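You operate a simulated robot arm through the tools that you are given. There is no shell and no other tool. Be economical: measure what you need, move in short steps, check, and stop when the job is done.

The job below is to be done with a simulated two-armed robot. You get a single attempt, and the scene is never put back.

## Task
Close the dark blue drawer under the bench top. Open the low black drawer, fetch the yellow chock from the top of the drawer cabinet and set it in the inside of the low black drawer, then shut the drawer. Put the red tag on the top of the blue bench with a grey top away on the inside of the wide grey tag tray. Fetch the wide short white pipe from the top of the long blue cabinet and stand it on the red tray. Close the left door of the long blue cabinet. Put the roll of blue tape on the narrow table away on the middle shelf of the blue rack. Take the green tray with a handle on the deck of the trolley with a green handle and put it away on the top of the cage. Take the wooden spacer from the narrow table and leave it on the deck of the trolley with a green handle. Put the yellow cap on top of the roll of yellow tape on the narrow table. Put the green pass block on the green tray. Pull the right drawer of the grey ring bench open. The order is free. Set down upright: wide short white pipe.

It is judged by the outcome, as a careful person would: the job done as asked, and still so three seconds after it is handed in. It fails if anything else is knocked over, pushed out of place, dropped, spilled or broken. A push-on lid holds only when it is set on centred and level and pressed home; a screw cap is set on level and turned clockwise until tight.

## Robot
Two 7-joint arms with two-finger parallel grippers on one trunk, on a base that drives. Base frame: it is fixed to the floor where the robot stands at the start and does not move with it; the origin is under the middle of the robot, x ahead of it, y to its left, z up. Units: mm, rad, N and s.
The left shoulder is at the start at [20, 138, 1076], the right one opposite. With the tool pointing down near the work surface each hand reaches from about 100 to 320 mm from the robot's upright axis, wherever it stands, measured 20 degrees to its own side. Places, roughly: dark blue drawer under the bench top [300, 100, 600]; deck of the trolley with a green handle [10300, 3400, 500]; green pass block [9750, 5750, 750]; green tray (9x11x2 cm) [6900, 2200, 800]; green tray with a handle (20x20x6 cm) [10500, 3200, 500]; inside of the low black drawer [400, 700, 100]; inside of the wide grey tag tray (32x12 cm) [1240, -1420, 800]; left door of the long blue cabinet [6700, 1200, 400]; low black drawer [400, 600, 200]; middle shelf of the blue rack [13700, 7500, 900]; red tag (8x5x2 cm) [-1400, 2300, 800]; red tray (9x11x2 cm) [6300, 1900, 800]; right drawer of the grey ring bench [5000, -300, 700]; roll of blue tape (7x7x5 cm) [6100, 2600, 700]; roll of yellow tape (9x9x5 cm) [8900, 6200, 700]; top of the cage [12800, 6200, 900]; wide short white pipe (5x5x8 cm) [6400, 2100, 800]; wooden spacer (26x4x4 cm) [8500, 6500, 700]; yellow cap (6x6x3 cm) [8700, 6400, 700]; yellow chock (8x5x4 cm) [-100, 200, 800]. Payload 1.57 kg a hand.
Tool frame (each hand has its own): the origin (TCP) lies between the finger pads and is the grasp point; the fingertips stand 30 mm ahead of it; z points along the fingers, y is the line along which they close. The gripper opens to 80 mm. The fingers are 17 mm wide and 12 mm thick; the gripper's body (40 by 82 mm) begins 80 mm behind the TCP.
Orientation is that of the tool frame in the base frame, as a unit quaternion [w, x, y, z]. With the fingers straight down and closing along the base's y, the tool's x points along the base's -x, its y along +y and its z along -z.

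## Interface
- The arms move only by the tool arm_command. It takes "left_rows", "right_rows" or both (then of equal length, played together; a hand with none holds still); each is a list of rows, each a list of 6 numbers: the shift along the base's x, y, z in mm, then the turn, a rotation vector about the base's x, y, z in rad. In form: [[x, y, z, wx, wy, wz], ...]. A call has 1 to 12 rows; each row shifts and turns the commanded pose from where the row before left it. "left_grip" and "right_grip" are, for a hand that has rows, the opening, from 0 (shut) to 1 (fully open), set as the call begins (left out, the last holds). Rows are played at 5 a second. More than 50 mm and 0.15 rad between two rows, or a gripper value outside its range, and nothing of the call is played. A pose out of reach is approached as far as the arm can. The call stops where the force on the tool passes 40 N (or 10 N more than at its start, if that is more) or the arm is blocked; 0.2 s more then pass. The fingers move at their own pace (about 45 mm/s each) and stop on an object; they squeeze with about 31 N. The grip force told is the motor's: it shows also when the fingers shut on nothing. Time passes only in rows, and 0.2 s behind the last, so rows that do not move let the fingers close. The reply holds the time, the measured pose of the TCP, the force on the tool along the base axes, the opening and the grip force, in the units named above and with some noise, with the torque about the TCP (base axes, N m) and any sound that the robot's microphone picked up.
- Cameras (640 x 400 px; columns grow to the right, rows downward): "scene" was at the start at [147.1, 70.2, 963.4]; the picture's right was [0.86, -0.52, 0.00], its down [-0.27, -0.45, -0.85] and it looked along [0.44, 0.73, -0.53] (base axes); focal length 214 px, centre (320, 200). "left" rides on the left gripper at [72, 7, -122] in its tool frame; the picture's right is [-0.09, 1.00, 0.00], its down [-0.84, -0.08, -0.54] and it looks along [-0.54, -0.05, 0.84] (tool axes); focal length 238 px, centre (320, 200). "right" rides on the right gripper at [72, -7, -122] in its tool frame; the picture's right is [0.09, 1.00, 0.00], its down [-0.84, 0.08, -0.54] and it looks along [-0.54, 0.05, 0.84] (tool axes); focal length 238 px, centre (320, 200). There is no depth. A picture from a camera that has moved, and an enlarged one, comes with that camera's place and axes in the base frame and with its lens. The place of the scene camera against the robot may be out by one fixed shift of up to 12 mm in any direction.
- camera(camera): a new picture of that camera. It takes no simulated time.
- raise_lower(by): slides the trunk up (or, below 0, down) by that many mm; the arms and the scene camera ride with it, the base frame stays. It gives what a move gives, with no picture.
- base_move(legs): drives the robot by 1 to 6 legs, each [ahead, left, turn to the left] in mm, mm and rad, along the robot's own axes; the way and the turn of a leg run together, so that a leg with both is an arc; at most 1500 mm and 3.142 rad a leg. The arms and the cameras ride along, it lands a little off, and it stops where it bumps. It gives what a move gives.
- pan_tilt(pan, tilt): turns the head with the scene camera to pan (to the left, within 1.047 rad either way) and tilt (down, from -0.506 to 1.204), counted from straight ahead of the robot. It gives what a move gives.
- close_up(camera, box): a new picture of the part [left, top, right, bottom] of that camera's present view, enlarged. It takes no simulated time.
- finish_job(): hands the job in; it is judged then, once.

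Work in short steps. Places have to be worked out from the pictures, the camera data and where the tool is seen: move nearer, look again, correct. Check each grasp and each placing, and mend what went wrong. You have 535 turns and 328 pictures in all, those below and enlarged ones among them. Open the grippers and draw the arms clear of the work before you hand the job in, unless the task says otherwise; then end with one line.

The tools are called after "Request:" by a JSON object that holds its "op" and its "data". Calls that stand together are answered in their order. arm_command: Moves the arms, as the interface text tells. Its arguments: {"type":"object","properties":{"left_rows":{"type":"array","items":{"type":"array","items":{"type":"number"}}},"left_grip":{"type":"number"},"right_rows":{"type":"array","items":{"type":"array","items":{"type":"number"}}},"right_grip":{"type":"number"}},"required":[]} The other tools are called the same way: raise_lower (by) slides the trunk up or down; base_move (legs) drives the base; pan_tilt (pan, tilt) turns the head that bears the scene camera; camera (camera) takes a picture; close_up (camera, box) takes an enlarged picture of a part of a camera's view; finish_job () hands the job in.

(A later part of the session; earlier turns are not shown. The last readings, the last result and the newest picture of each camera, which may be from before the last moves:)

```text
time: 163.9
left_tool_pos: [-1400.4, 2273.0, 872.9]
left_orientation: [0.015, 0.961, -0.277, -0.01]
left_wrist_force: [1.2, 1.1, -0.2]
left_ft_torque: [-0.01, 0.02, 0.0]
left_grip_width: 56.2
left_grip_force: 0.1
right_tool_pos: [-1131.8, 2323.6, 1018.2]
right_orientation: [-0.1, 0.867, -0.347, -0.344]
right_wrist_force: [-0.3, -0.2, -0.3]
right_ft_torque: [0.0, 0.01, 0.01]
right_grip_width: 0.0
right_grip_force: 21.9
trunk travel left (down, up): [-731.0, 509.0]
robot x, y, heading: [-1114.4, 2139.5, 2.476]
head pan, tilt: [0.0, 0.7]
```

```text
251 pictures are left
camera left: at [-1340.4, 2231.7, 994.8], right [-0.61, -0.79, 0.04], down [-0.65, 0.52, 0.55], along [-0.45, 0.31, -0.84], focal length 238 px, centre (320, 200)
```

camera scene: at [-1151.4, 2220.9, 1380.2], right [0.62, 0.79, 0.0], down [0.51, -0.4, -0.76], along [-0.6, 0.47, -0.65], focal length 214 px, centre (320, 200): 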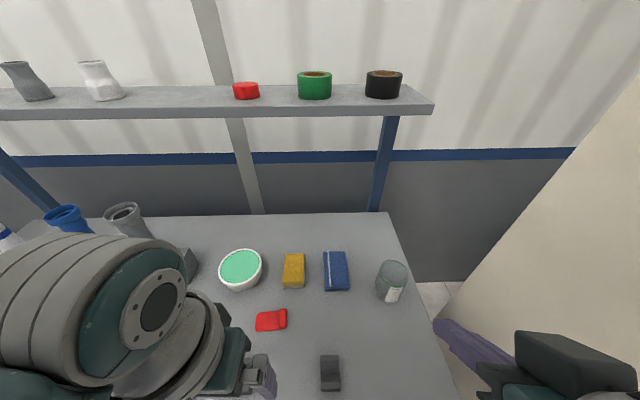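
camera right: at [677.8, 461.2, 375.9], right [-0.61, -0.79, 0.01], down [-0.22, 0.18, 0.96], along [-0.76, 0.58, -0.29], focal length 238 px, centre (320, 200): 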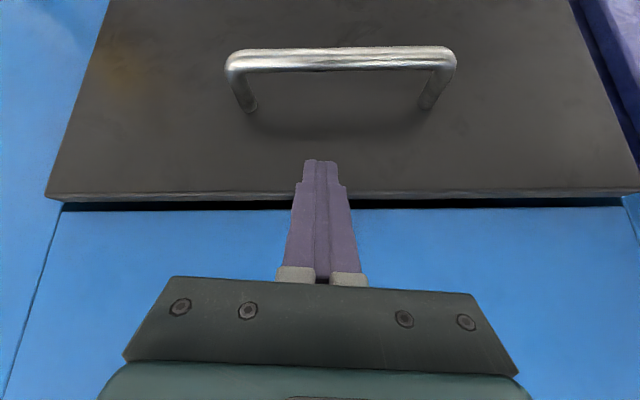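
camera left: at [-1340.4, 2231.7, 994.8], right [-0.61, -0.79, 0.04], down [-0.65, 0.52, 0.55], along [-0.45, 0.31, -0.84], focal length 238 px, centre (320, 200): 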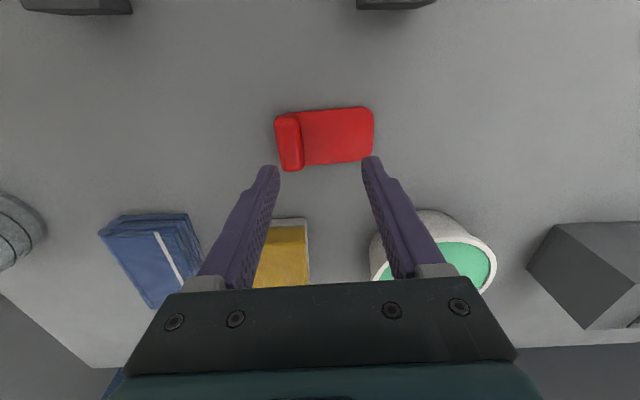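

Knob confirmed at [-1383,2289]. Nudge over it and lower.

Request:
{"op": "arm_command", "data": {"left_rows": [[8, 8, -10, 0, 0, 0], [9, 9, -15, 0, 0, 0]]}}

Request:
{"op": "camera", "data": {"camera": "left"}}

```text
time: 164.7
left_tool_pos: [-1397.9, 2278.1, 844.1]
left_orientation: [0.028, 0.962, -0.27, -0.016]
left_wrist_force: [0.8, -0.1, 0.0]
left_ft_torque: [-0.01, -0.02, 0.02]
left_grip_width: 56.2
left_grip_force: 0.1
right_tool_pos: [-1131.9, 2324.2, 1018.8]
right_orientation: [-0.098, 0.868, -0.346, -0.343]
right_wrist_force: [0.0, -0.1, -0.7]
right_ft_torque: [0.02, 0.02, 0.02]
right_grip_width: 0.0
right_grip_force: 21.0
trunk travel left (down, up): [-731.0, 509.0]
robot x, y, heading: [-1114.0, 2135.6, 2.479]
head pan, tilt: [0.0, 0.7]
stopped in row 2 (left hand): the arm was blocked; the commanded pose is now the measured one
```

```text
250 pictures are left
camera left: at [-1334.0, 2238.1, 964.9], right [-0.6, -0.8, 0.06], down [-0.65, 0.53, 0.55], along [-0.47, 0.29, -0.83], focal length 238 px, centre (320, 200)
```

left: 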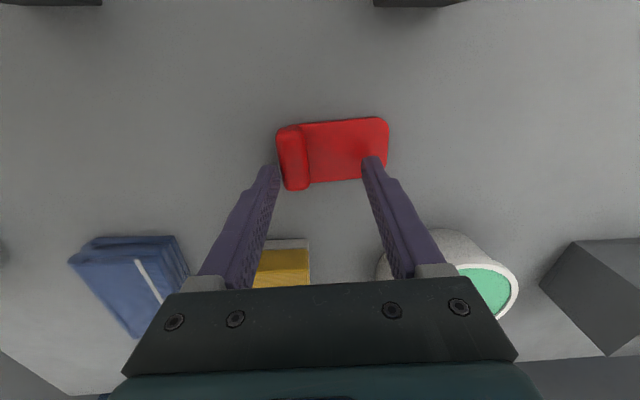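

The arm is at its sideways limit; shift the base 22 mm to the right instead.

Request:
{"op": "base_move", "data": {"legs": [[0, -24, 0]]}}

Request:
{"op": "arm_command", "data": {"left_rows": [[0, 0, 0, 0.03, -0.02, -0.02], [0, 0, 0, 0.02, -0.01, 0]]}}

Request:
{"op": "camera", "data": {"camera": "left"}}

```text
time: 165.5
left_tool_pos: [-1380.8, 2294.3, 844.3]
left_orientation: [0.027, 0.962, -0.271, -0.015]
left_wrist_force: [-0.4, -0.4, 0.0]
left_ft_torque: [-0.02, -0.03, -0.03]
left_grip_width: 56.0
left_grip_force: 0.2
right_tool_pos: [-1117.4, 2343.5, 1019.5]
right_orientation: [-0.099, 0.867, -0.347, -0.343]
right_wrist_force: [0.9, 0.0, -0.4]
right_ft_torque: [0.03, -0.01, -0.03]
right_grip_width: 0.1
right_grip_force: 21.5
trunk travel left (down, up): [-731.0, 509.0]
robot x, y, heading: [-1103.3, 2151.9, 2.475]
head pan, tilt: [0.0, 0.7]
```

```text
time: 166.1
left_tool_pos: [-1380.3, 2296.3, 843.2]
left_orientation: [-0.001, 0.96, -0.28, -0.006]
left_wrist_force: [-1.1, 0.8, 0.2]
left_ft_torque: [-0.04, -0.02, 0.01]
left_grip_width: 56.0
left_grip_force: 0.0
right_tool_pos: [-1117.5, 2344.2, 1018.3]
right_orientation: [-0.098, 0.867, -0.347, -0.343]
right_wrist_force: [0.1, -0.2, -0.2]
right_ft_torque: [0.0, 0.01, 0.03]
right_grip_width: 0.2
right_grip_force: 21.0
trunk travel left (down, up): [-731.0, 509.0]
robot x, y, heading: [-1099.7, 2156.1, 2.48]
head pan, tilt: [0.0, 0.7]
```

```text
249 pictures are left
camera left: at [-1321.7, 2250.3, 964.4], right [-0.61, -0.79, 0.0], down [-0.66, 0.51, 0.55], along [-0.44, 0.34, -0.83], focal length 238 px, centre (320, 200)
```

left: 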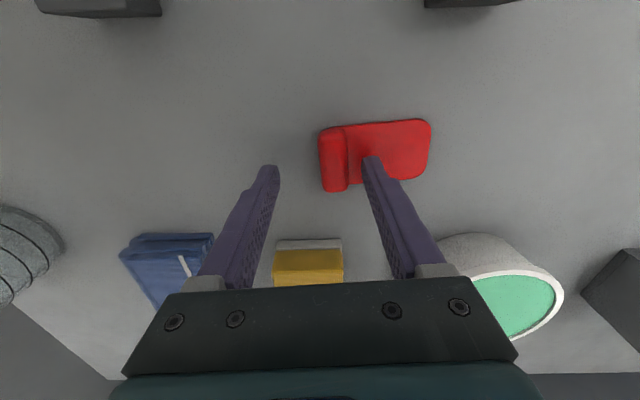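

Shift ~11 mm left, then descend gently.

Request:
{"op": "arm_command", "data": {"left_rows": [[-4, -11, 0, 0, 0, 0], [0, 0, -8, 0, 0, 0], [0, 0, -8, 0, 0, 0]]}}

Request:
{"op": "close_up", "data": {"camera": "left", "box": [220, 80, 460, 230]}}

```text
time: 166.9
left_tool_pos: [-1384.0, 2284.9, 834.7]
left_orientation: [0.001, 0.96, -0.28, -0.006]
left_wrist_force: [6.1, -5.1, 25.9]
left_ft_torque: [-0.91, 0.18, 0.22]
left_grip_width: 57.1
left_grip_force: 0.2
right_tool_pos: [-1117.3, 2343.6, 1018.2]
right_orientation: [-0.098, 0.867, -0.347, -0.344]
right_wrist_force: [-0.3, -0.5, -0.1]
right_ft_torque: [-0.02, 0.02, 0.0]
right_grip_width: 0.0
right_grip_force: 20.5
trunk travel left (down, up): [-731.0, 509.0]
robot x, y, heading: [-1101.6, 2155.3, 2.481]
head pan, tilt: [0.0, 0.7]
stopped in row 3 (left hand): the force on the tool passed its limit at 60 N (the readings are from after the stop); the commanded pose is now the measured one
```

```text
2.67 times, centred on (340, 155) of left
camera zoom: at [-1326.8, 2240.3, 955.6], right [-0.61, -0.79, 0.01], down [-0.66, 0.51, 0.55], along [-0.44, 0.33, -0.83], focal length 636 px, centre (267, 320)
```

zoom: 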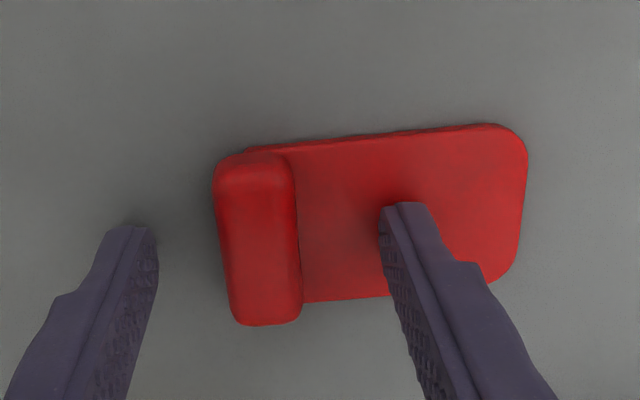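

Finger rests on the plate (tips at plate level). Raise 1 mm and close on the knob.

Request:
{"op": "arm_command", "data": {"left_rows": [[0, 0, 1, 0, 0, 0], [0, 0, 0, 0, 0, 0], [0, 0, 0, 0, 0, 0], [0, 0, 0, 0, 0, 0], [0, 0, 0, 0, 0, 0]], "left_grip": 0}}

Request:
{"op": "close_up", "data": {"camera": "left", "box": [220, 80, 460, 230]}}

```text
time: 168.1
left_tool_pos: [-1385.6, 2288.1, 834.8]
left_orientation: [-0.003, 0.96, -0.281, -0.007]
left_wrist_force: [2.5, 6.0, 15.8]
left_ft_torque: [0.14, -0.04, -0.06]
left_grip_width: 18.7
left_grip_force: 30.5
right_tool_pos: [-1117.4, 2344.1, 1019.9]
right_orientation: [-0.099, 0.867, -0.346, -0.344]
right_wrist_force: [0.6, 0.1, -0.6]
right_ft_torque: [0.0, -0.01, 0.01]
right_grip_width: 0.0
right_grip_force: 21.1
trunk travel left (down, up): [-731.0, 509.0]
robot x, y, heading: [-1096.4, 2160.4, 2.477]
head pan, tilt: [0.0, 0.7]
```

```text
2.67 times, centred on (340, 155) of left
camera zoom: at [-1326.9, 2242.7, 956.0], right [-0.61, -0.79, 0.0], down [-0.66, 0.51, 0.55], along [-0.44, 0.34, -0.83], focal length 636 px, centre (267, 320)
```

zoom: 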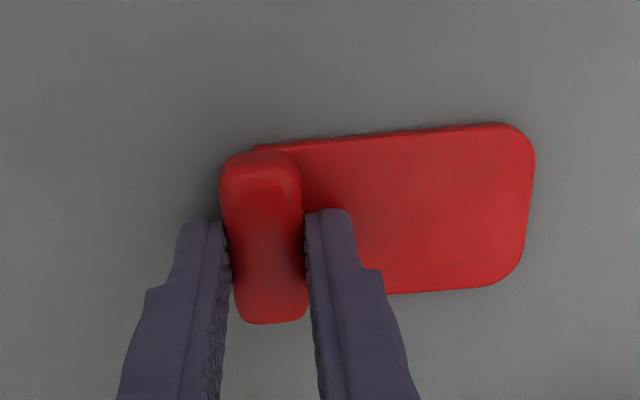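

Gripped at 18.7 mm. Lift slowly and check.

Request:
{"op": "arm_command", "data": {"left_rows": [[0, 0, 5, 0, 0, 0], [0, 0, 15, 0, 0, 0], [0, 0, 30, 0, 0, 0], [0, 0, 30, 0, 0, 0]]}}

Request:
{"op": "raise_lower", "data": {"by": 150}}

Request:
{"op": "camera", "data": {"camera": "left"}}

```text
time: 169.1
left_tool_pos: [-1392.4, 2280.6, 913.1]
left_orientation: [0.006, 0.961, -0.278, -0.012]
left_wrist_force: [-0.1, 0.3, 0.2]
left_ft_torque: [-0.03, 0.0, 0.02]
left_grip_width: 18.7
left_grip_force: 30.6
right_tool_pos: [-1116.4, 2342.9, 1018.8]
right_orientation: [-0.099, 0.867, -0.347, -0.343]
right_wrist_force: [-0.5, -0.2, -0.3]
right_ft_torque: [0.01, -0.03, -0.02]
right_grip_width: 0.0
right_grip_force: 21.4
trunk travel left (down, up): [-731.0, 509.0]
robot x, y, heading: [-1097.8, 2157.3, 2.478]
head pan, tilt: [0.0, 0.7]
```

```text
time: 170.8
left_tool_pos: [-1390.1, 2278.7, 1060.4]
left_orientation: [0.007, 0.96, -0.279, -0.009]
left_wrist_force: [-0.2, 0.5, 0.4]
left_ft_torque: [0.0, 0.0, 0.03]
left_grip_width: 18.6
left_grip_force: 31.2
right_tool_pos: [-1116.9, 2343.0, 1169.4]
right_orientation: [-0.099, 0.867, -0.348, -0.343]
right_wrist_force: [-0.6, 0.2, 0.2]
right_ft_torque: [-0.02, 0.02, 0.05]
right_grip_width: 0.0
right_grip_force: 21.2
trunk travel left (down, up): [-881.0, 359.0]
robot x, y, heading: [-1096.3, 2157.1, 2.476]
head pan, tilt: [0.0, 0.7]
```

```text
246 pictures are left
camera left: at [-1330.5, 2234.8, 1182.4], right [-0.61, -0.79, 0.02], down [-0.65, 0.52, 0.55], along [-0.45, 0.32, -0.83], focal length 238 px, centre (320, 200)
```

left: 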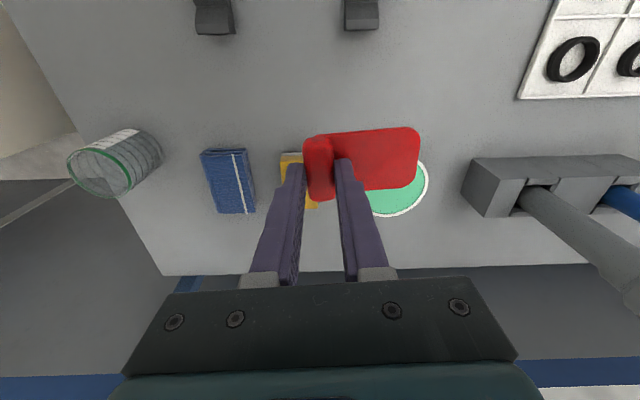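

Tag held firmly. Back out, go left past the bench end area, and turn round to face the opposite cabinets.

Request:
{"op": "base_move", "data": {"legs": [[-550, 0, 0], [0, 880, 0], [0, 0, 3.14]]}}

Request:
{"op": "pan_tilt", "data": {"pan": 0.0, "tilt": 0.5}}

Request:
{"op": "camera", "data": {"camera": "scene"}}

```text
time: 185.7
left_tool_pos: [-887.1, 1019.6, 1061.7]
left_orientation: [0.008, 0.24, 0.971, 0.007]
left_wrist_force: [-0.7, 0.1, -0.4]
left_ft_torque: [-0.02, -0.05, 0.04]
left_grip_width: 18.9
left_grip_force: 31.4
right_tool_pos: [-1155.3, 932.9, 1169.2]
right_orientation: [0.347, 0.31, 0.881, -0.084]
right_wrist_force: [0.0, -0.6, 0.5]
right_ft_torque: [-0.02, 0.0, 0.01]
right_grip_width: 0.3
right_grip_force: 21.5
trunk travel left (down, up): [-881.0, 359.0]
robot x, y, heading: [-1188.3, 1120.1, -0.582]
head pan, tilt: [0.0, 0.7]
```

```text
time: 186.4
left_tool_pos: [-886.7, 1023.0, 1060.9]
left_orientation: [0.009, 0.238, 0.971, 0.009]
left_wrist_force: [0.0, -0.3, -0.4]
left_ft_torque: [0.04, -0.01, -0.01]
left_grip_width: 18.7
left_grip_force: 31.2
right_tool_pos: [-1154.3, 933.1, 1168.5]
right_orientation: [0.347, 0.31, 0.881, -0.085]
right_wrist_force: [1.1, -0.2, -0.4]
right_ft_torque: [-0.04, -0.01, 0.05]
right_grip_width: 0.1
right_grip_force: 21.0
trunk travel left (down, up): [-881.0, 359.0]
robot x, y, heading: [-1189.7, 1119.7, -0.579]
head pan, tilt: [0.0, 0.499]
```

```text
245 pictures are left
camera scene: at [-1028.0, 1007.9, 1398.3], right [-0.55, -0.84, 0.0], down [-0.4, 0.26, -0.88], along [0.73, -0.48, -0.48], focal length 214 px, centre (320, 200)
```

scene: 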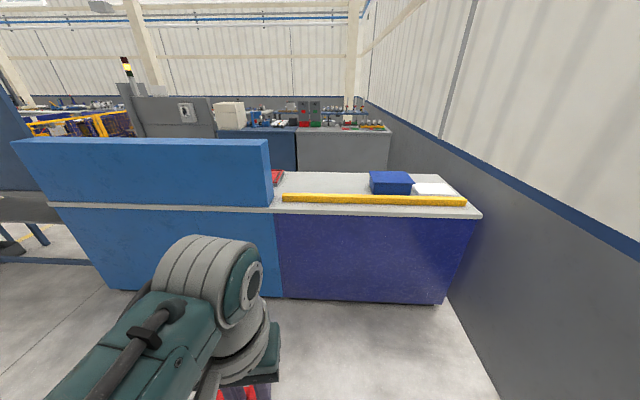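

Correct the heading and drive across to the aisle.

Request:
{"op": "base_move", "data": {"legs": [[0, 0, -0.075], [1400, 0, 0], [1300, 0, 0]]}}

Request:
{"op": "camera", "data": {"camera": "scene"}}

```text
time: 199.9
left_tool_pos: [1266.3, -602.5, 1060.3]
left_orientation: [0.01, 0.262, 0.965, 0.01]
left_wrist_force: [-0.5, -0.7, -0.5]
left_ft_torque: [0.0, -0.02, 0.02]
left_grip_width: 18.7
left_grip_force: 30.7
right_tool_pos: [992.8, -677.7, 1168.4]
right_orientation: [0.344, 0.332, 0.873, -0.093]
right_wrist_force: [0.0, 0.2, -0.8]
right_ft_torque: [-0.01, -0.01, -0.01]
right_grip_width: 0.0
right_grip_force: 21.3
trunk travel left (down, up): [-881.0, 359.0]
robot x, y, heading: [966.4, -493.1, -0.628]
head pan, tilt: [0.0, 0.499]
```

```text
244 pictures are left
camera scene: at [1124.3, -609.5, 1398.3], right [-0.59, -0.81, 0.0], down [-0.39, 0.28, -0.88], along [0.71, -0.52, -0.48], focal length 214 px, centre (320, 200)
```

scene: 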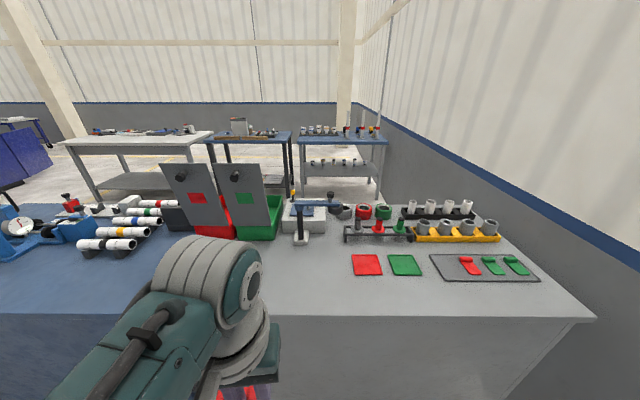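

The grey tag tray is at lower right with three tags and free room on the left. Zoom.

Request:
{"op": "close_up", "data": {"camera": "scene", "box": [330, 190, 570, 320]}}

```text
2.67 times, centred on (450, 255) of scene
camera zoom: at [1124.3, -609.5, 1398.3], right [-0.59, -0.81, 0.0], down [-0.39, 0.28, -0.88], along [0.71, -0.52, -0.48], focal length 572 px, centre (-27, 53)
```

zoom: 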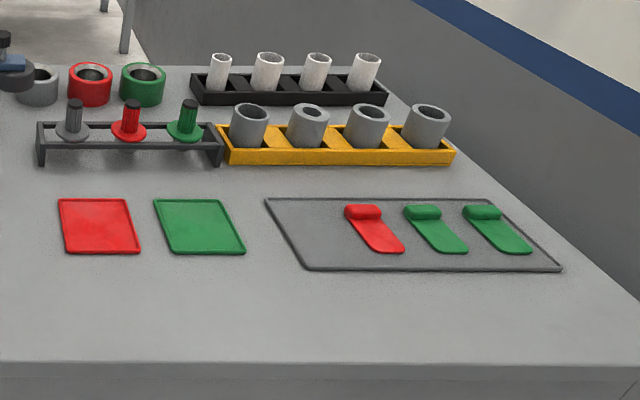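

Slot for the tag ≈[1296,-1353,800]. Drive right and closer.

Request:
{"op": "base_move", "data": {"legs": [[0, 0, -0.02], [0, -480, 0], [250, 0, 0]]}}

Request:
{"op": "arm_command", "data": {"left_rows": [[0, 0, 0, 0, 0, 0.15], [0, 0, 0, 0, 0, 0.15], [0, 0, 0, 0, 0, 0.15], [0, 0, 0, 0, 0, 0.15], [0, 0, 0, 0, 0, 0.15], [0, 0, 0, 0, 0, 0.15], [0, 0, 0, 0, 0, 0.15], [0, 0, 0, 0, 0, 0.15], [0, 0, 0, 0, 0, 0.15], [0, 0, 0, 0, 0, 0.12]]}}

Request:
{"op": "camera", "data": {"camera": "left"}}

Request:
{"op": "camera", "data": {"camera": "scene"}}

```text
time: 203.1
left_tool_pos: [989.4, -966.6, 1059.0]
left_orientation: [0.012, 0.271, 0.962, 0.012]
left_wrist_force: [-0.2, -0.5, 0.2]
left_ft_torque: [-0.01, -0.02, 0.0]
left_grip_width: 18.4
left_grip_force: 30.7
right_tool_pos: [714.3, -1039.7, 1166.7]
right_orientation: [0.345, 0.339, 0.87, -0.095]
right_wrist_force: [0.4, -1.3, 0.2]
right_ft_torque: [-0.01, -0.04, 0.0]
right_grip_width: 0.0
right_grip_force: 21.3
trunk travel left (down, up): [-881.0, 359.0]
robot x, y, heading: [697.0, -854.7, -0.644]
head pan, tilt: [0.0, 0.499]
stopped in leg 2: the robot was blocked; the commanded pose is now the measured one
```

```text
time: 205.4
left_tool_pos: [1024.6, -926.2, 1053.0]
left_orientation: [0.047, -0.455, 0.889, 0.037]
left_wrist_force: [-0.5, 0.7, -0.1]
left_ft_torque: [-0.05, 0.01, 0.02]
left_grip_width: 18.4
left_grip_force: 31.0
right_tool_pos: [715.0, -1039.6, 1168.6]
right_orientation: [0.344, 0.34, 0.87, -0.095]
right_wrist_force: [-0.3, -0.6, -0.1]
right_ft_torque: [0.03, 0.03, 0.0]
right_grip_width: 0.1
right_grip_force: 21.1
trunk travel left (down, up): [-881.0, 359.0]
robot x, y, heading: [695.8, -852.6, -0.645]
head pan, tilt: [0.0, 0.499]
stopped in row 10 (left hand): the arm was blocked; the commanded pose is now the measured one
```

```text
242 pictures are left
camera left: at [969.6, -995.3, 1165.3], right [-0.75, 0.66, 0.03], down [0.52, 0.57, 0.64], along [0.4, 0.5, -0.77], focal length 238 px, centre (320, 200)
```

left: 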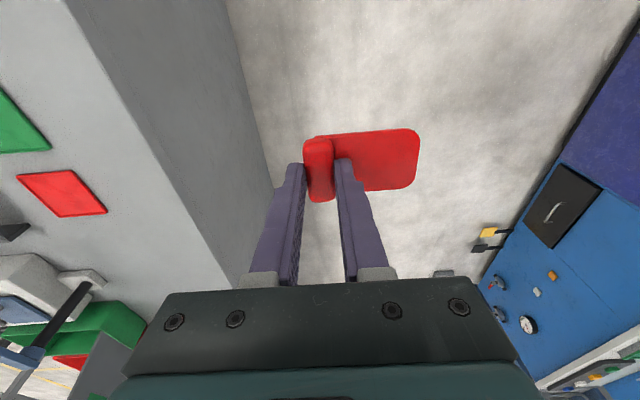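

```text
241 pictures are left
camera scene: at [846.3, -973.8, 1398.4], right [-0.6, -0.8, 0.0], down [-0.38, 0.29, -0.88], along [0.7, -0.53, -0.48], focal length 214 px, centre (320, 200)
```

scene: 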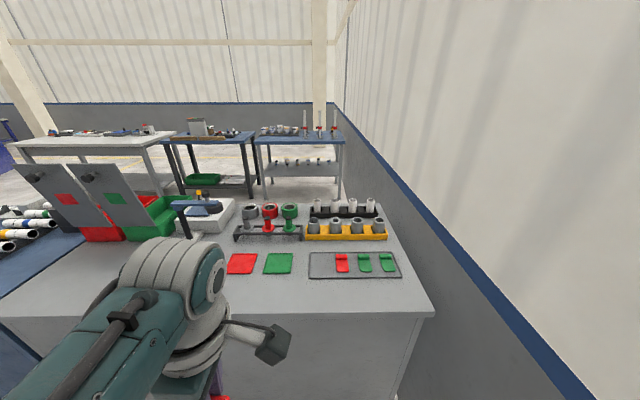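

Yawed OK. The right side is blocked, probably my right elbow against the wall; extend the right hand forward/inward to tuck the elbow, then try again.

Request:
{"op": "arm_command", "data": {"right_rows": [[28, -15, 0, 0, 0, 0], [28, -15, 0, 0, 0, 0], [28, -15, 0, 0, 0, 0], [28, -15, 0, 0, 0, 0], [10, 10, 0, 0, 0, 0]]}}

Request:
{"op": "base_move", "data": {"legs": [[0, -100, 0]]}}

```text
time: 206.7
left_tool_pos: [1022.6, -925.9, 1051.5]
left_orientation: [0.047, -0.454, 0.889, 0.037]
left_wrist_force: [-0.1, -0.6, 0.1]
left_ft_torque: [0.0, -0.01, -0.01]
left_grip_width: 18.8
left_grip_force: 31.2
right_tool_pos: [835.7, -1088.8, 1169.4]
right_orientation: [0.344, 0.339, 0.871, -0.095]
right_wrist_force: [-0.3, -0.6, 0.8]
right_ft_torque: [0.01, 0.02, -0.04]
right_grip_width: 0.0
right_grip_force: 21.7
trunk travel left (down, up): [-881.0, 359.0]
robot x, y, heading: [693.3, -854.9, -0.648]
head pan, tilt: [0.0, 0.499]
```

```text
time: 207.4
left_tool_pos: [1025.1, -924.6, 1051.2]
left_orientation: [0.05, -0.455, 0.888, 0.038]
left_wrist_force: [0.9, -0.5, -1.0]
left_ft_torque: [0.02, 0.02, -0.02]
left_grip_width: 19.0
left_grip_force: 30.9
right_tool_pos: [835.8, -1090.1, 1168.8]
right_orientation: [0.346, 0.338, 0.87, -0.095]
right_wrist_force: [0.8, 0.7, 0.3]
right_ft_torque: [0.01, 0.01, 0.0]
right_grip_width: 0.0
right_grip_force: 21.3
trunk travel left (down, up): [-881.0, 359.0]
robot x, y, heading: [691.4, -853.2, -0.647]
head pan, tilt: [0.0, 0.499]
stopped in leg 1: the robot was blocked; the commanded pose is now the measured one
```

The base itself is blocked by the wall. I'll instead stand here and turn right, approaching diagonally, with the hand yawed the other way. Raise a little, move forward, turn, and yaw the hand.

Request:
{"op": "raise_lower", "data": {"by": 100}}

Request:
{"op": "base_move", "data": {"legs": [[0, 60, 0], [300, 0, 0], [0, 0, -0.75]]}}

Request:
{"op": "arm_command", "data": {"left_rows": [[0, 0, 0, 0, 0, -0.15], [0, 0, 0, 0, 0, -0.15], [0, 0, 0, 0, 0, -0.15], [0, 0, 0, 0, 0, -0.15], [0, 0, 0, 0, 0, -0.15], [0, 0, 0, 0, 0, -0.15], [0, 0, 0, 0, 0, -0.15], [0, 0, 0, 0, 0, -0.15], [0, 0, 0, 0, 0, -0.15], [0, 0, 0, 0, 0, -0.15], [0, 0, 0, 0, 0, -0.1]]}}

Request:
{"op": "camera", "data": {"camera": "scene"}}

```text
time: 208.7
left_tool_pos: [1023.5, -924.9, 1152.5]
left_orientation: [0.05, -0.455, 0.888, 0.038]
left_wrist_force: [0.3, 0.6, -0.7]
left_ft_torque: [0.0, -0.03, -0.02]
left_grip_width: 18.5
left_grip_force: 31.3
right_tool_pos: [836.4, -1090.0, 1269.7]
right_orientation: [0.344, 0.339, 0.87, -0.095]
right_wrist_force: [-0.6, -0.3, 0.1]
right_ft_torque: [0.03, -0.03, -0.01]
right_grip_width: 0.0
right_grip_force: 21.4
trunk travel left (down, up): [-981.0, 259.0]
robot x, y, heading: [696.9, -854.9, -0.644]
head pan, tilt: [0.0, 0.499]
```

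```text
time: 213.2
left_tool_pos: [1157.0, -1257.9, 1151.5]
left_orientation: [0.06, -0.106, 0.992, 0.017]
left_wrist_force: [0.2, 0.0, -0.3]
left_ft_torque: [0.0, 0.0, 0.03]
left_grip_width: 18.9
left_grip_force: 31.0
right_tool_pos: [909.2, -1253.8, 1269.0]
right_orientation: [0.288, 0.629, 0.691, -0.212]
right_wrist_force: [0.7, 0.4, 0.5]
right_ft_torque: [-0.01, 0.0, 0.0]
right_grip_width: 0.0
right_grip_force: 21.0
trunk travel left (down, up): [-981.0, 259.0]
robot x, y, heading: [962.5, -982.3, -1.381]
head pan, tilt: [0.0, 0.499]
```

```text
time: 215.6
left_tool_pos: [1158.8, -1257.7, 1151.4]
left_orientation: [0.054, 0.639, 0.767, -0.03]
left_wrist_force: [-0.2, -0.3, -0.6]
left_ft_torque: [0.01, -0.01, -0.06]
left_grip_width: 18.6
left_grip_force: 30.6
right_tool_pos: [909.2, -1253.9, 1268.5]
right_orientation: [0.287, 0.629, 0.691, -0.213]
right_wrist_force: [0.1, 0.1, -0.8]
right_ft_torque: [0.01, 0.01, -0.01]
right_grip_width: 0.1
right_grip_force: 21.2
trunk travel left (down, up): [-981.0, 259.0]
robot x, y, heading: [958.9, -981.7, -1.381]
head pan, tilt: [0.0, 0.499]
```

```text
240 pictures are left
camera scene: at [999.0, -1175.4, 1498.3], right [-0.98, -0.19, 0.0], down [-0.09, 0.47, -0.88], along [0.17, -0.86, -0.48], focal length 214 px, centre (320, 200)
```

scene: 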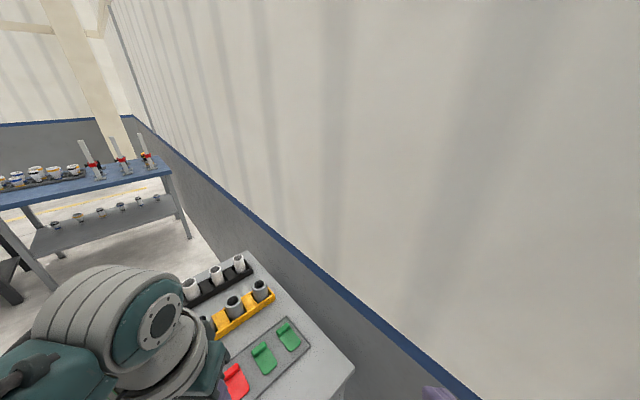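

Yaw the hand the remaining −0.8 rad and shift toward the tray.

Request:
{"op": "arm_command", "data": {"left_rows": [[0, 0, 0, 0, 0, -0.14], [0, 0, 0, 0, 0, -0.14], [0, 0, 0, 0, 0, -0.14], [0, 0, 0, 0, 0, -0.14], [0, 0, 0, 0, 0, -0.14], [0, 0, 0, 0, 0, -0.13]]}}

Request:
{"op": "base_move", "data": {"legs": [[95, 85, 0]]}}

Request:
{"op": "camera", "data": {"camera": "left"}}

```text
time: 217.0
left_tool_pos: [1159.0, -1258.0, 1152.0]
left_orientation: [0.037, 0.894, 0.444, -0.049]
left_wrist_force: [-0.2, -0.2, -0.8]
left_ft_torque: [-0.04, -0.02, 0.02]
left_grip_width: 18.5
left_grip_force: 31.0
right_tool_pos: [908.9, -1252.9, 1269.8]
right_orientation: [0.288, 0.628, 0.691, -0.213]
right_wrist_force: [-0.8, -0.2, 0.5]
right_ft_torque: [-0.02, -0.01, -0.01]
right_grip_width: 0.0
right_grip_force: 21.2
trunk travel left (down, up): [-981.0, 259.0]
robot x, y, heading: [960.3, -981.4, -1.38]
head pan, tilt: [0.0, 0.499]
```

```text
time: 218.3
left_tool_pos: [1260.1, -1338.6, 1151.7]
left_orientation: [0.038, 0.893, 0.446, -0.049]
left_wrist_force: [-0.8, 0.2, 0.0]
left_ft_torque: [0.0, 0.03, -0.02]
left_grip_width: 18.6
left_grip_force: 30.8
right_tool_pos: [1010.2, -1334.2, 1270.0]
right_orientation: [0.288, 0.629, 0.691, -0.213]
right_wrist_force: [0.4, -0.2, 0.6]
right_ft_torque: [-0.03, 0.02, 0.0]
right_grip_width: 0.2
right_grip_force: 21.4
trunk travel left (down, up): [-981.0, 259.0]
robot x, y, heading: [1063.8, -1062.3, -1.381]
head pan, tilt: [0.0, 0.499]
```

```text
239 pictures are left
camera left: at [1314.5, -1272.0, 1264.3], right [0.74, -0.67, 0.03], down [-0.53, -0.56, 0.64], along [-0.41, -0.49, -0.77], focal length 238 px, centre (320, 200)
```

left: 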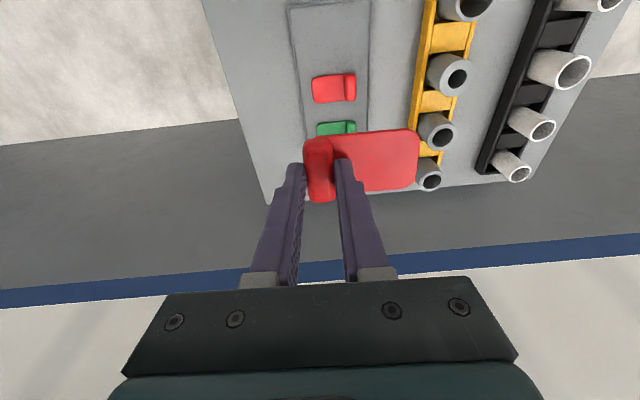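

Free slot centre ≈[1306,-1327]. Level the hand, align, and lower over the slot.

Request:
{"op": "arm_command", "data": {"left_rows": [[10, 14, 0, 0.056, -0.027, 0.045], [10, 14, 0, 0.056, -0.027, 0.045]]}}

Request:
{"op": "raise_lower", "data": {"by": -220}}

Request:
{"op": "camera", "data": {"camera": "left"}}

```text
time: 218.9
left_tool_pos: [1279.0, -1311.1, 1151.1]
left_orientation: [0.002, 0.873, 0.487, 0.001]
left_wrist_force: [1.3, 0.1, 0.2]
left_ft_torque: [0.04, -0.03, -0.01]
left_grip_width: 19.0
left_grip_force: 31.0
right_tool_pos: [1010.0, -1333.7, 1268.8]
right_orientation: [0.287, 0.629, 0.691, -0.213]
right_wrist_force: [0.6, -0.3, -0.2]
right_ft_torque: [0.0, -0.01, -0.02]
right_grip_width: 0.0
right_grip_force: 21.1
trunk travel left (down, up): [-981.0, 259.0]
robot x, y, heading: [1064.3, -1062.9, -1.38]
head pan, tilt: [0.0, 0.499]
```

```text
time: 221.2
left_tool_pos: [1279.9, -1310.1, 930.6]
left_orientation: [0.001, 0.874, 0.486, 0.001]
left_wrist_force: [-0.4, 1.3, -1.0]
left_ft_torque: [-0.01, 0.01, -0.02]
left_grip_width: 18.5
left_grip_force: 31.5
right_tool_pos: [1009.6, -1333.8, 1049.0]
right_orientation: [0.287, 0.629, 0.691, -0.211]
right_wrist_force: [0.3, 0.1, -0.4]
right_ft_torque: [-0.02, -0.01, 0.0]
right_grip_width: 0.0
right_grip_force: 21.7
trunk travel left (down, up): [-761.0, 479.0]
robot x, y, heading: [1060.6, -1063.0, -1.384]
head pan, tilt: [0.0, 0.499]
```

```text
238 pictures are left
camera left: at [1323.1, -1253.3, 1053.3], right [0.8, -0.6, 0.0], down [-0.51, -0.67, 0.54], along [-0.32, -0.43, -0.84], focal length 238 px, centre (320, 200)
```

left: 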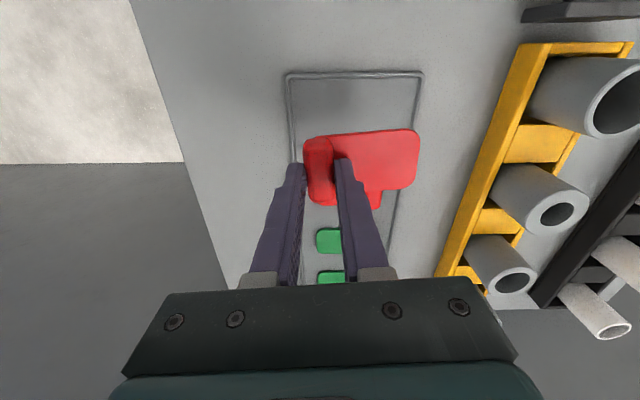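

Aligned with the slot. Lower until contact.

Request:
{"op": "arm_command", "data": {"left_rows": [[0, 0, -30, 0, 0, 0], [0, 0, -30, 0, 0, 0]]}}

Request:
{"op": "camera", "data": {"camera": "left"}}

```text
time: 221.8
left_tool_pos: [1280.8, -1310.4, 870.6]
left_orientation: [0.002, 0.874, 0.486, 0.001]
left_wrist_force: [0.0, 0.2, -0.4]
left_ft_torque: [-0.02, 0.04, 0.02]
left_grip_width: 18.7
left_grip_force: 31.5
right_tool_pos: [1010.3, -1333.7, 1049.9]
right_orientation: [0.287, 0.629, 0.691, -0.213]
right_wrist_force: [-0.4, -0.4, 0.1]
right_ft_torque: [0.03, -0.02, 0.02]
right_grip_width: 0.0
right_grip_force: 21.2
trunk travel left (down, up): [-761.0, 479.0]
robot x, y, heading: [1065.2, -1060.5, -1.38]
head pan, tilt: [0.0, 0.499]
```

```text
237 pictures are left
camera left: at [1324.3, -1253.0, 992.9], right [0.8, -0.6, 0.0], down [-0.51, -0.67, 0.54], along [-0.32, -0.43, -0.84], focal length 238 px, centre (320, 200)
```

left: 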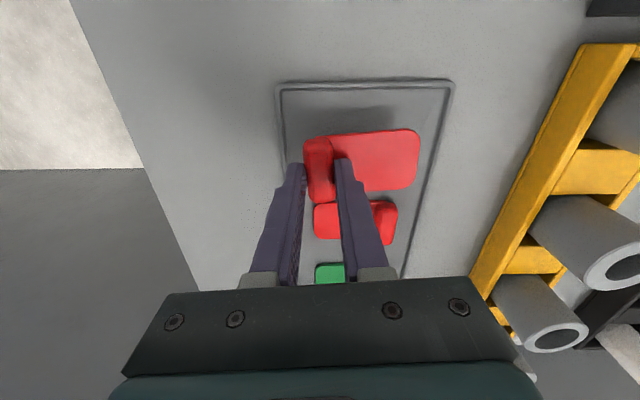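

Request:
{"op": "arm_command", "data": {"left_rows": [[0, 0, -10, 0, 0, 0], [0, 0, -7, 0, 0, 0], [0, 0, -5, 0, 0, 0], [0, 0, -5, 0, 0, 0], [0, 0, -5, 0, 0, 0], [0, 0, -5, 0, 0, 0]]}}

Request:
{"op": "camera", "data": {"camera": "left"}}

```text
time: 223.2
left_tool_pos: [1281.6, -1312.5, 838.7]
left_orientation: [0.002, 0.874, 0.487, 0.0]
left_wrist_force: [-0.6, 7.1, 25.0]
left_ft_torque: [-0.05, 0.02, 0.03]
left_grip_width: 18.7
left_grip_force: 31.0
right_tool_pos: [1010.5, -1333.8, 1049.5]
right_orientation: [0.288, 0.629, 0.691, -0.212]
right_wrist_force: [-0.7, 0.8, 0.4]
right_ft_torque: [-0.03, 0.02, 0.02]
right_grip_width: 0.0
right_grip_force: 21.3
trunk travel left (down, up): [-761.0, 479.0]
robot x, y, heading: [1059.0, -1062.5, -1.379]
head pan, tilt: [0.0, 0.499]
stopped in row 6 (left hand): the force on the tool passed its limit at 51 N (the readings are from after the stop); the commanded pose is now the measured one
```

```text
236 pictures are left
camera left: at [1323.9, -1254.7, 960.6], right [0.8, -0.6, 0.0], down [-0.51, -0.67, 0.54], along [-0.33, -0.44, -0.84], focal length 238 px, centre (320, 200)
```

left: 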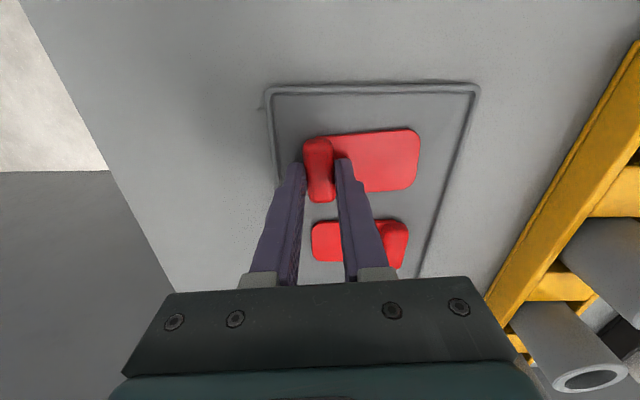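

Placed inside the tray. Release and lift.

Request:
{"op": "arm_command", "data": {"left_rows": [[0, 0, 1, 0, 0, 0], [0, 0, 0, 0, 0, 0], [0, 0, 0, 0, 0, 0]], "left_grip": 0.45}}

Request:
{"op": "arm_command", "data": {"left_rows": [[0, 0, 15, 0, 0, 0], [0, 0, 40, 0, 0, 0], [0, 0, 40, 0, 0, 0]]}}

Request:
{"op": "raise_lower", "data": {"by": 200}}

Request:
{"op": "camera", "data": {"camera": "left"}}

```text
time: 224.0
left_tool_pos: [1279.4, -1312.6, 839.3]
left_orientation: [0.002, 0.874, 0.486, -0.001]
left_wrist_force: [-3.4, 1.2, 13.8]
left_ft_torque: [-0.06, -0.1, -0.04]
left_grip_width: 32.3
left_grip_force: 0.0
right_tool_pos: [1009.4, -1333.7, 1050.0]
right_orientation: [0.288, 0.628, 0.69, -0.213]
right_wrist_force: [0.2, 0.5, -0.8]
right_ft_torque: [-0.03, -0.01, 0.04]
right_grip_width: 0.0
right_grip_force: 21.3
trunk travel left (down, up): [-761.0, 479.0]
robot x, y, heading: [1064.9, -1062.4, -1.38]
head pan, tilt: [0.0, 0.499]
```

```text
time: 224.8
left_tool_pos: [1280.2, -1309.7, 934.2]
left_orientation: [0.001, 0.874, 0.486, -0.001]
left_wrist_force: [0.3, 0.4, -0.1]
left_ft_torque: [-0.04, 0.0, 0.0]
left_grip_width: 36.0
left_grip_force: 0.0
right_tool_pos: [1010.2, -1333.8, 1049.2]
right_orientation: [0.287, 0.629, 0.691, -0.212]
right_wrist_force: [-0.7, 0.0, 0.0]
right_ft_torque: [0.0, -0.02, -0.03]
right_grip_width: 0.1
right_grip_force: 21.0
trunk travel left (down, up): [-761.0, 479.0]
robot x, y, heading: [1065.7, -1059.4, -1.38]
head pan, tilt: [0.0, 0.499]
```

```text
time: 227.0
left_tool_pos: [1280.0, -1309.5, 1133.7]
left_orientation: [0.001, 0.874, 0.486, 0.0]
left_wrist_force: [0.8, 0.1, -0.1]
left_ft_torque: [0.0, 0.05, 0.02]
left_grip_width: 35.8
left_grip_force: 0.2
right_tool_pos: [1008.8, -1333.2, 1247.9]
right_orientation: [0.288, 0.629, 0.691, -0.212]
right_wrist_force: [0.4, -0.3, 0.5]
right_ft_torque: [-0.04, 0.0, -0.01]
right_grip_width: 0.2
right_grip_force: 21.4
trunk travel left (down, up): [-961.0, 279.0]
robot x, y, heading: [1061.1, -1062.9, -1.379]
head pan, tilt: [0.0, 0.499]
```

```text
235 pictures are left
camera left: at [1323.2, -1253.0, 1256.1], right [0.8, -0.6, 0.0], down [-0.51, -0.67, 0.54], along [-0.33, -0.43, -0.84], focal length 238 px, centre (320, 200)
```

left: 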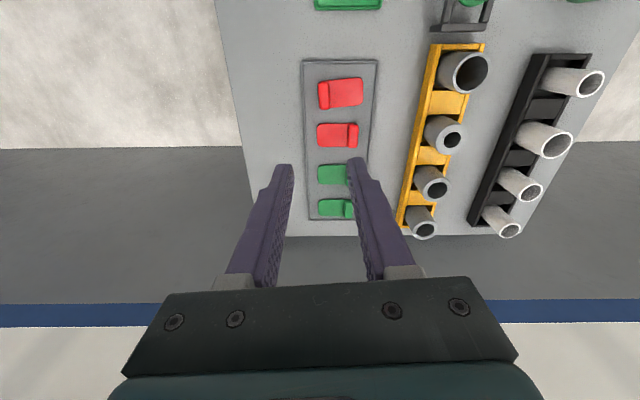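

Tag is in the tray. Now back into the aisle, reset the left wrist yaw, and turn to look along the aisle for the next stations.

Request:
{"op": "base_move", "data": {"legs": [[-280, -250, 0], [0, 0, 1.5]]}}

Request:
{"op": "arm_command", "data": {"left_rows": [[0, 0, 0, 0, 0, 0.14], [0, 0, 0, 0, 0, 0.14], [0, 0, 0, 0, 0, 0.14], [0, 0, 0, 0, 0, 0.14], [0, 0, 0, 0, 0, 0.14], [0, 0, 0, 0, 0, 0.11]]}}

Request:
{"op": "pan_tilt", "data": {"pan": 0.0, "tilt": 0.35}}

Request:
{"op": "camera", "data": {"camera": "scene"}}

Request:
{"op": "pan_tilt", "data": {"pan": 0.9, "tilt": 0.35}}

Request:
{"op": "camera", "data": {"camera": "scene"}}

```text
time: 233.0
left_tool_pos: [1031.4, -634.5, 1133.9]
left_orientation: [0.001, 0.314, 0.95, 0.0]
left_wrist_force: [-0.1, 0.1, 0.0]
left_ft_torque: [-0.02, -0.01, 0.01]
left_grip_width: 36.0
left_grip_force: 0.1
right_tool_pos: [1033.5, -905.8, 1249.3]
right_orientation: [0.356, -0.005, 0.934, 0.038]
right_wrist_force: [-0.4, -0.7, -0.9]
right_ft_torque: [0.01, 0.01, 0.0]
right_grip_width: 0.0
right_grip_force: 21.1
trunk travel left (down, up): [-961.0, 279.0]
robot x, y, heading: [765.5, -833.2, 0.108]
head pan, tilt: [0.0, 0.499]
```

```text
time: 234.4
left_tool_pos: [1032.8, -633.4, 1133.5]
left_orientation: [0.0, -0.087, 0.996, 0.001]
left_wrist_force: [0.0, 0.4, 0.5]
left_ft_torque: [0.0, -0.06, 0.0]
left_grip_width: 36.3
left_grip_force: 0.0
right_tool_pos: [1031.1, -905.6, 1249.1]
right_orientation: [0.355, -0.005, 0.934, 0.038]
right_wrist_force: [-0.1, -0.2, -0.6]
right_ft_torque: [0.03, 0.0, -0.03]
right_grip_width: 0.0
right_grip_force: 21.3
trunk travel left (down, up): [-961.0, 279.0]
robot x, y, heading: [764.9, -831.1, 0.111]
head pan, tilt: [0.0, 0.499]
```

```text
time: 235.1
left_tool_pos: [1032.0, -634.5, 1133.7]
left_orientation: [0.001, -0.085, 0.996, 0.001]
left_wrist_force: [-0.7, -0.1, -0.3]
left_ft_torque: [-0.02, 0.03, 0.0]
left_grip_width: 36.2
left_grip_force: 0.1
right_tool_pos: [1032.7, -905.2, 1249.4]
right_orientation: [0.355, -0.005, 0.934, 0.039]
right_wrist_force: [0.4, 0.1, -0.1]
right_ft_torque: [0.0, -0.01, -0.02]
right_grip_width: 0.0
right_grip_force: 21.5
trunk travel left (down, up): [-961.0, 279.0]
robot x, y, heading: [760.3, -830.1, 0.106]
head pan, tilt: [0.0, 0.351]
```

```text
234 pictures are left
camera scene: at [958.3, -816.1, 1492.0], right [0.11, -0.99, 0.0], down [-0.34, -0.04, -0.94], along [0.93, 0.1, -0.34], focal length 214 px, centre (320, 200)
```

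scene: 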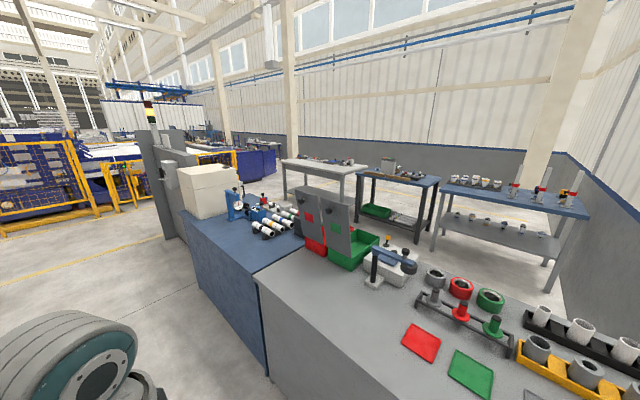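

```text
time: 236.3
left_tool_pos: [1031.2, -635.4, 1133.4]
left_orientation: [0.001, -0.084, 0.996, 0.001]
left_wrist_force: [-0.4, -0.7, 0.0]
left_ft_torque: [-0.01, -0.01, 0.01]
left_grip_width: 36.1
left_grip_force: 0.1
right_tool_pos: [1032.1, -905.6, 1250.5]
right_orientation: [0.355, -0.004, 0.934, 0.037]
right_wrist_force: [0.2, 0.1, -0.4]
right_ft_torque: [0.03, -0.03, 0.01]
right_grip_width: 0.2
right_grip_force: 21.3
trunk travel left (down, up): [-961.0, 279.0]
robot x, y, heading: [766.4, -824.4, 0.104]
head pan, tilt: [0.901, 0.351]
```

```text
233 pictures are left
camera scene: at [915.5, -747.3, 1492.0], right [0.84, -0.53, 0.0], down [-0.18, -0.29, -0.94], along [0.5, 0.79, -0.34], focal length 214 px, centre (320, 200)
```

scene: 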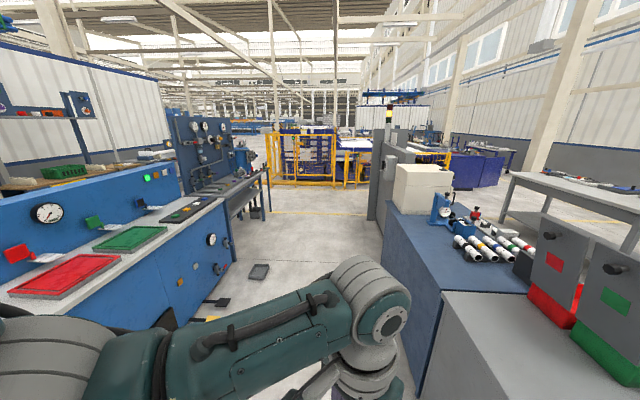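

The aisle is clear up to a yellow fence. I'll drive along the aisle past the partition and look to the right for the ring bench.

Request:
{"op": "base_move", "data": {"legs": [[0, 0, 0.82], [1300, 0, 0], [1300, 0, 0], [1200, 0, 0]]}}

Request:
{"op": "pan_tilt", "data": {"pan": -0.95, "tilt": 0.35}}

Request:
{"op": "camera", "data": {"camera": "scene"}}

Request:
{"op": "pan_tilt", "data": {"pan": -0.1, "tilt": 0.35}}

Request:
{"op": "camera", "data": {"camera": "scene"}}

```text
time: 256.6
left_tool_pos: [3118.5, 2462.5, 1134.0]
left_orientation: [0.0, -0.467, 0.884, 0.001]
left_wrist_force: [-0.4, 0.2, 1.1]
left_ft_torque: [0.0, 0.0, 0.03]
left_grip_width: 36.1
left_grip_force: 0.0
right_tool_pos: [3312.4, 2273.0, 1249.6]
right_orientation: [0.312, -0.367, 0.859, 0.173]
right_wrist_force: [-0.4, -0.4, 0.2]
right_ft_torque: [-0.01, 0.0, -0.01]
right_grip_width: 0.0
right_grip_force: 20.6
trunk travel left (down, up): [-961.0, 279.0]
robot x, y, heading: [3072.5, 2136.1, 0.904]
head pan, tilt: [0.901, 0.351]
```

```text
time: 258.4
left_tool_pos: [3118.0, 2463.1, 1133.8]
left_orientation: [0.0, -0.467, 0.885, 0.001]
left_wrist_force: [0.1, -0.2, 0.3]
left_ft_torque: [-0.01, -0.01, -0.02]
left_grip_width: 35.9
left_grip_force: 0.1
right_tool_pos: [3313.5, 2274.3, 1248.2]
right_orientation: [0.313, -0.368, 0.859, 0.173]
right_wrist_force: [0.4, -0.4, 0.7]
right_ft_torque: [0.0, 0.04, 0.0]
right_grip_width: 0.0
right_grip_force: 21.9
trunk travel left (down, up): [-961.0, 279.0]
robot x, y, heading: [3076.7, 2134.0, 0.905]
head pan, tilt: [-0.949, 0.351]
```

```text
232 pictures are left
camera scene: at [3228.8, 2203.1, 1492.0], right [-0.04, -1.0, 0.0], down [-0.34, 0.01, -0.94], along [0.94, -0.04, -0.34], focal length 214 px, centre (320, 200)
```

scene: 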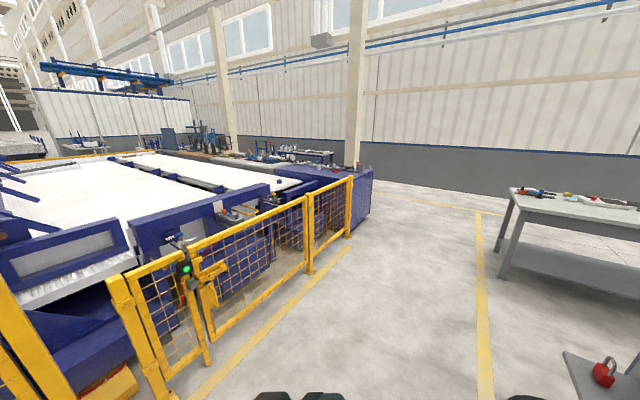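

```text
time: 259.6
left_tool_pos: [3117.7, 2461.4, 1133.8]
left_orientation: [0.0, -0.466, 0.885, 0.001]
left_wrist_force: [0.4, -0.7, -0.3]
left_ft_torque: [-0.01, 0.0, 0.0]
left_grip_width: 36.1
left_grip_force: 0.1
right_tool_pos: [3313.5, 2273.7, 1248.8]
right_orientation: [0.313, -0.368, 0.858, 0.173]
right_wrist_force: [0.4, 0.0, -0.9]
right_ft_torque: [-0.03, 0.01, 0.0]
right_grip_width: 0.0
right_grip_force: 21.0
trunk travel left (down, up): [-961.0, 279.0]
robot x, y, heading: [3074.0, 2134.3, 0.905]
head pan, tilt: [-0.099, 0.351]
```

```text
231 pictures are left
camera scene: at [3200.2, 2274.2, 1492.0], right [0.72, -0.69, 0.0], down [-0.24, -0.25, -0.94], along [0.65, 0.68, -0.34], focal length 214 px, centre (320, 200)
```

scene: 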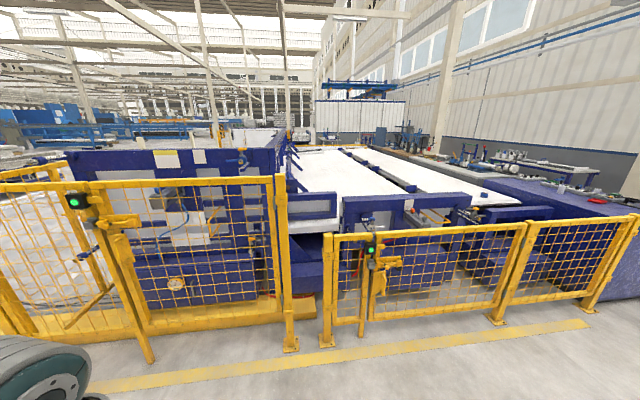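

The ring bench is to the right beyond the corner. Drive up a bit, turn right, and cross toward it along the yellow-lined lane.

Request:
{"op": "base_move", "data": {"legs": [[380, 0, 0], [0, 0, -1.55], [1200, 0, 0], [900, 0, 0]]}}

Request:
{"op": "pan_tilt", "data": {"pan": 0.0, "tilt": 0.4}}

Request:
{"op": "camera", "data": {"camera": "scene"}}

Request:
{"op": "pan_tilt", "data": {"pan": -0.95, "tilt": 0.4}}

Request:
{"op": "camera", "data": {"camera": "scene"}}

```text
time: 275.7
left_tool_pos: [5302.9, 1142.5, 1132.6]
left_orientation: [0.001, 0.282, 0.959, 0.0]
left_wrist_force: [0.3, 0.9, -0.4]
left_ft_torque: [0.0, 0.0, -0.03]
left_grip_width: 36.1
left_grip_force: 0.0
right_tool_pos: [5120.4, 943.3, 1249.3]
right_orientation: [0.345, 0.334, 0.872, -0.093]
right_wrist_force: [-1.0, 1.4, -0.5]
right_ft_torque: [0.0, -0.03, 0.0]
right_grip_width: 0.0
right_grip_force: 21.1
trunk travel left (down, up): [-961.0, 279.0]
robot x, y, heading: [4973.9, 1181.7, -0.639]
head pan, tilt: [-0.099, 0.351]
```

```text
time: 276.4
left_tool_pos: [5304.5, 1143.9, 1133.1]
left_orientation: [0.002, 0.282, 0.959, 0.001]
left_wrist_force: [0.4, 0.1, -0.5]
left_ft_torque: [0.01, -0.01, -0.01]
left_grip_width: 35.8
left_grip_force: 0.1
right_tool_pos: [5120.9, 943.9, 1248.2]
right_orientation: [0.345, 0.334, 0.872, -0.093]
right_wrist_force: [-1.2, -0.8, 0.1]
right_ft_torque: [-0.03, 0.0, 0.0]
right_grip_width: 0.1
right_grip_force: 21.1
trunk travel left (down, up): [-961.0, 279.0]
robot x, y, heading: [4975.7, 1180.3, -0.639]
head pan, tilt: [0.0, 0.4]
```

```text
230 pictures are left
camera scene: at [5132.0, 1059.1, 1487.5], right [-0.6, -0.8, 0.0], down [-0.31, 0.23, -0.92], along [0.74, -0.55, -0.39], focal length 214 px, centre (320, 200)
```

scene: 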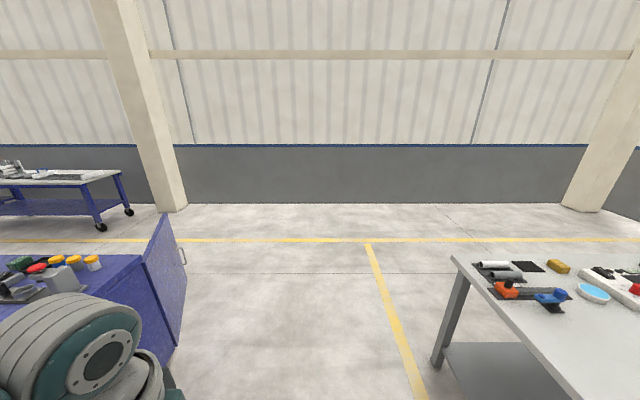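

```text
time: 277.6
left_tool_pos: [5305.1, 1144.0, 1133.7]
left_orientation: [0.001, 0.281, 0.96, 0.0]
left_wrist_force: [-0.7, -0.7, 0.0]
left_ft_torque: [-0.04, 0.02, -0.01]
left_grip_width: 35.9
left_grip_force: 0.1
right_tool_pos: [5121.3, 944.0, 1249.5]
right_orientation: [0.344, 0.335, 0.872, -0.093]
right_wrist_force: [-0.7, -0.4, 0.4]
right_ft_torque: [0.01, 0.01, -0.01]
right_grip_width: 0.0
right_grip_force: 21.5
trunk travel left (down, up): [-961.0, 279.0]
robot x, y, heading: [4975.3, 1176.7, -0.638]
head pan, tilt: [-0.949, 0.4]
```

```text
229 pictures are left
camera scene: at [5056.2, 1021.6, 1487.5], right [-1.0, 0.01, 0.0], down [0.01, 0.39, -0.92], along [-0.01, -0.92, -0.39], focal length 214 px, centre (320, 200)
```

scene: 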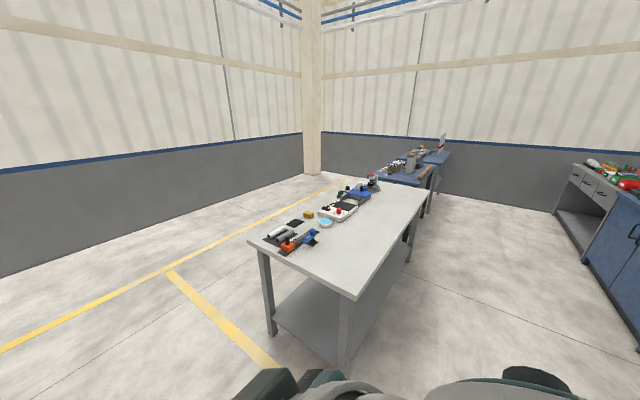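

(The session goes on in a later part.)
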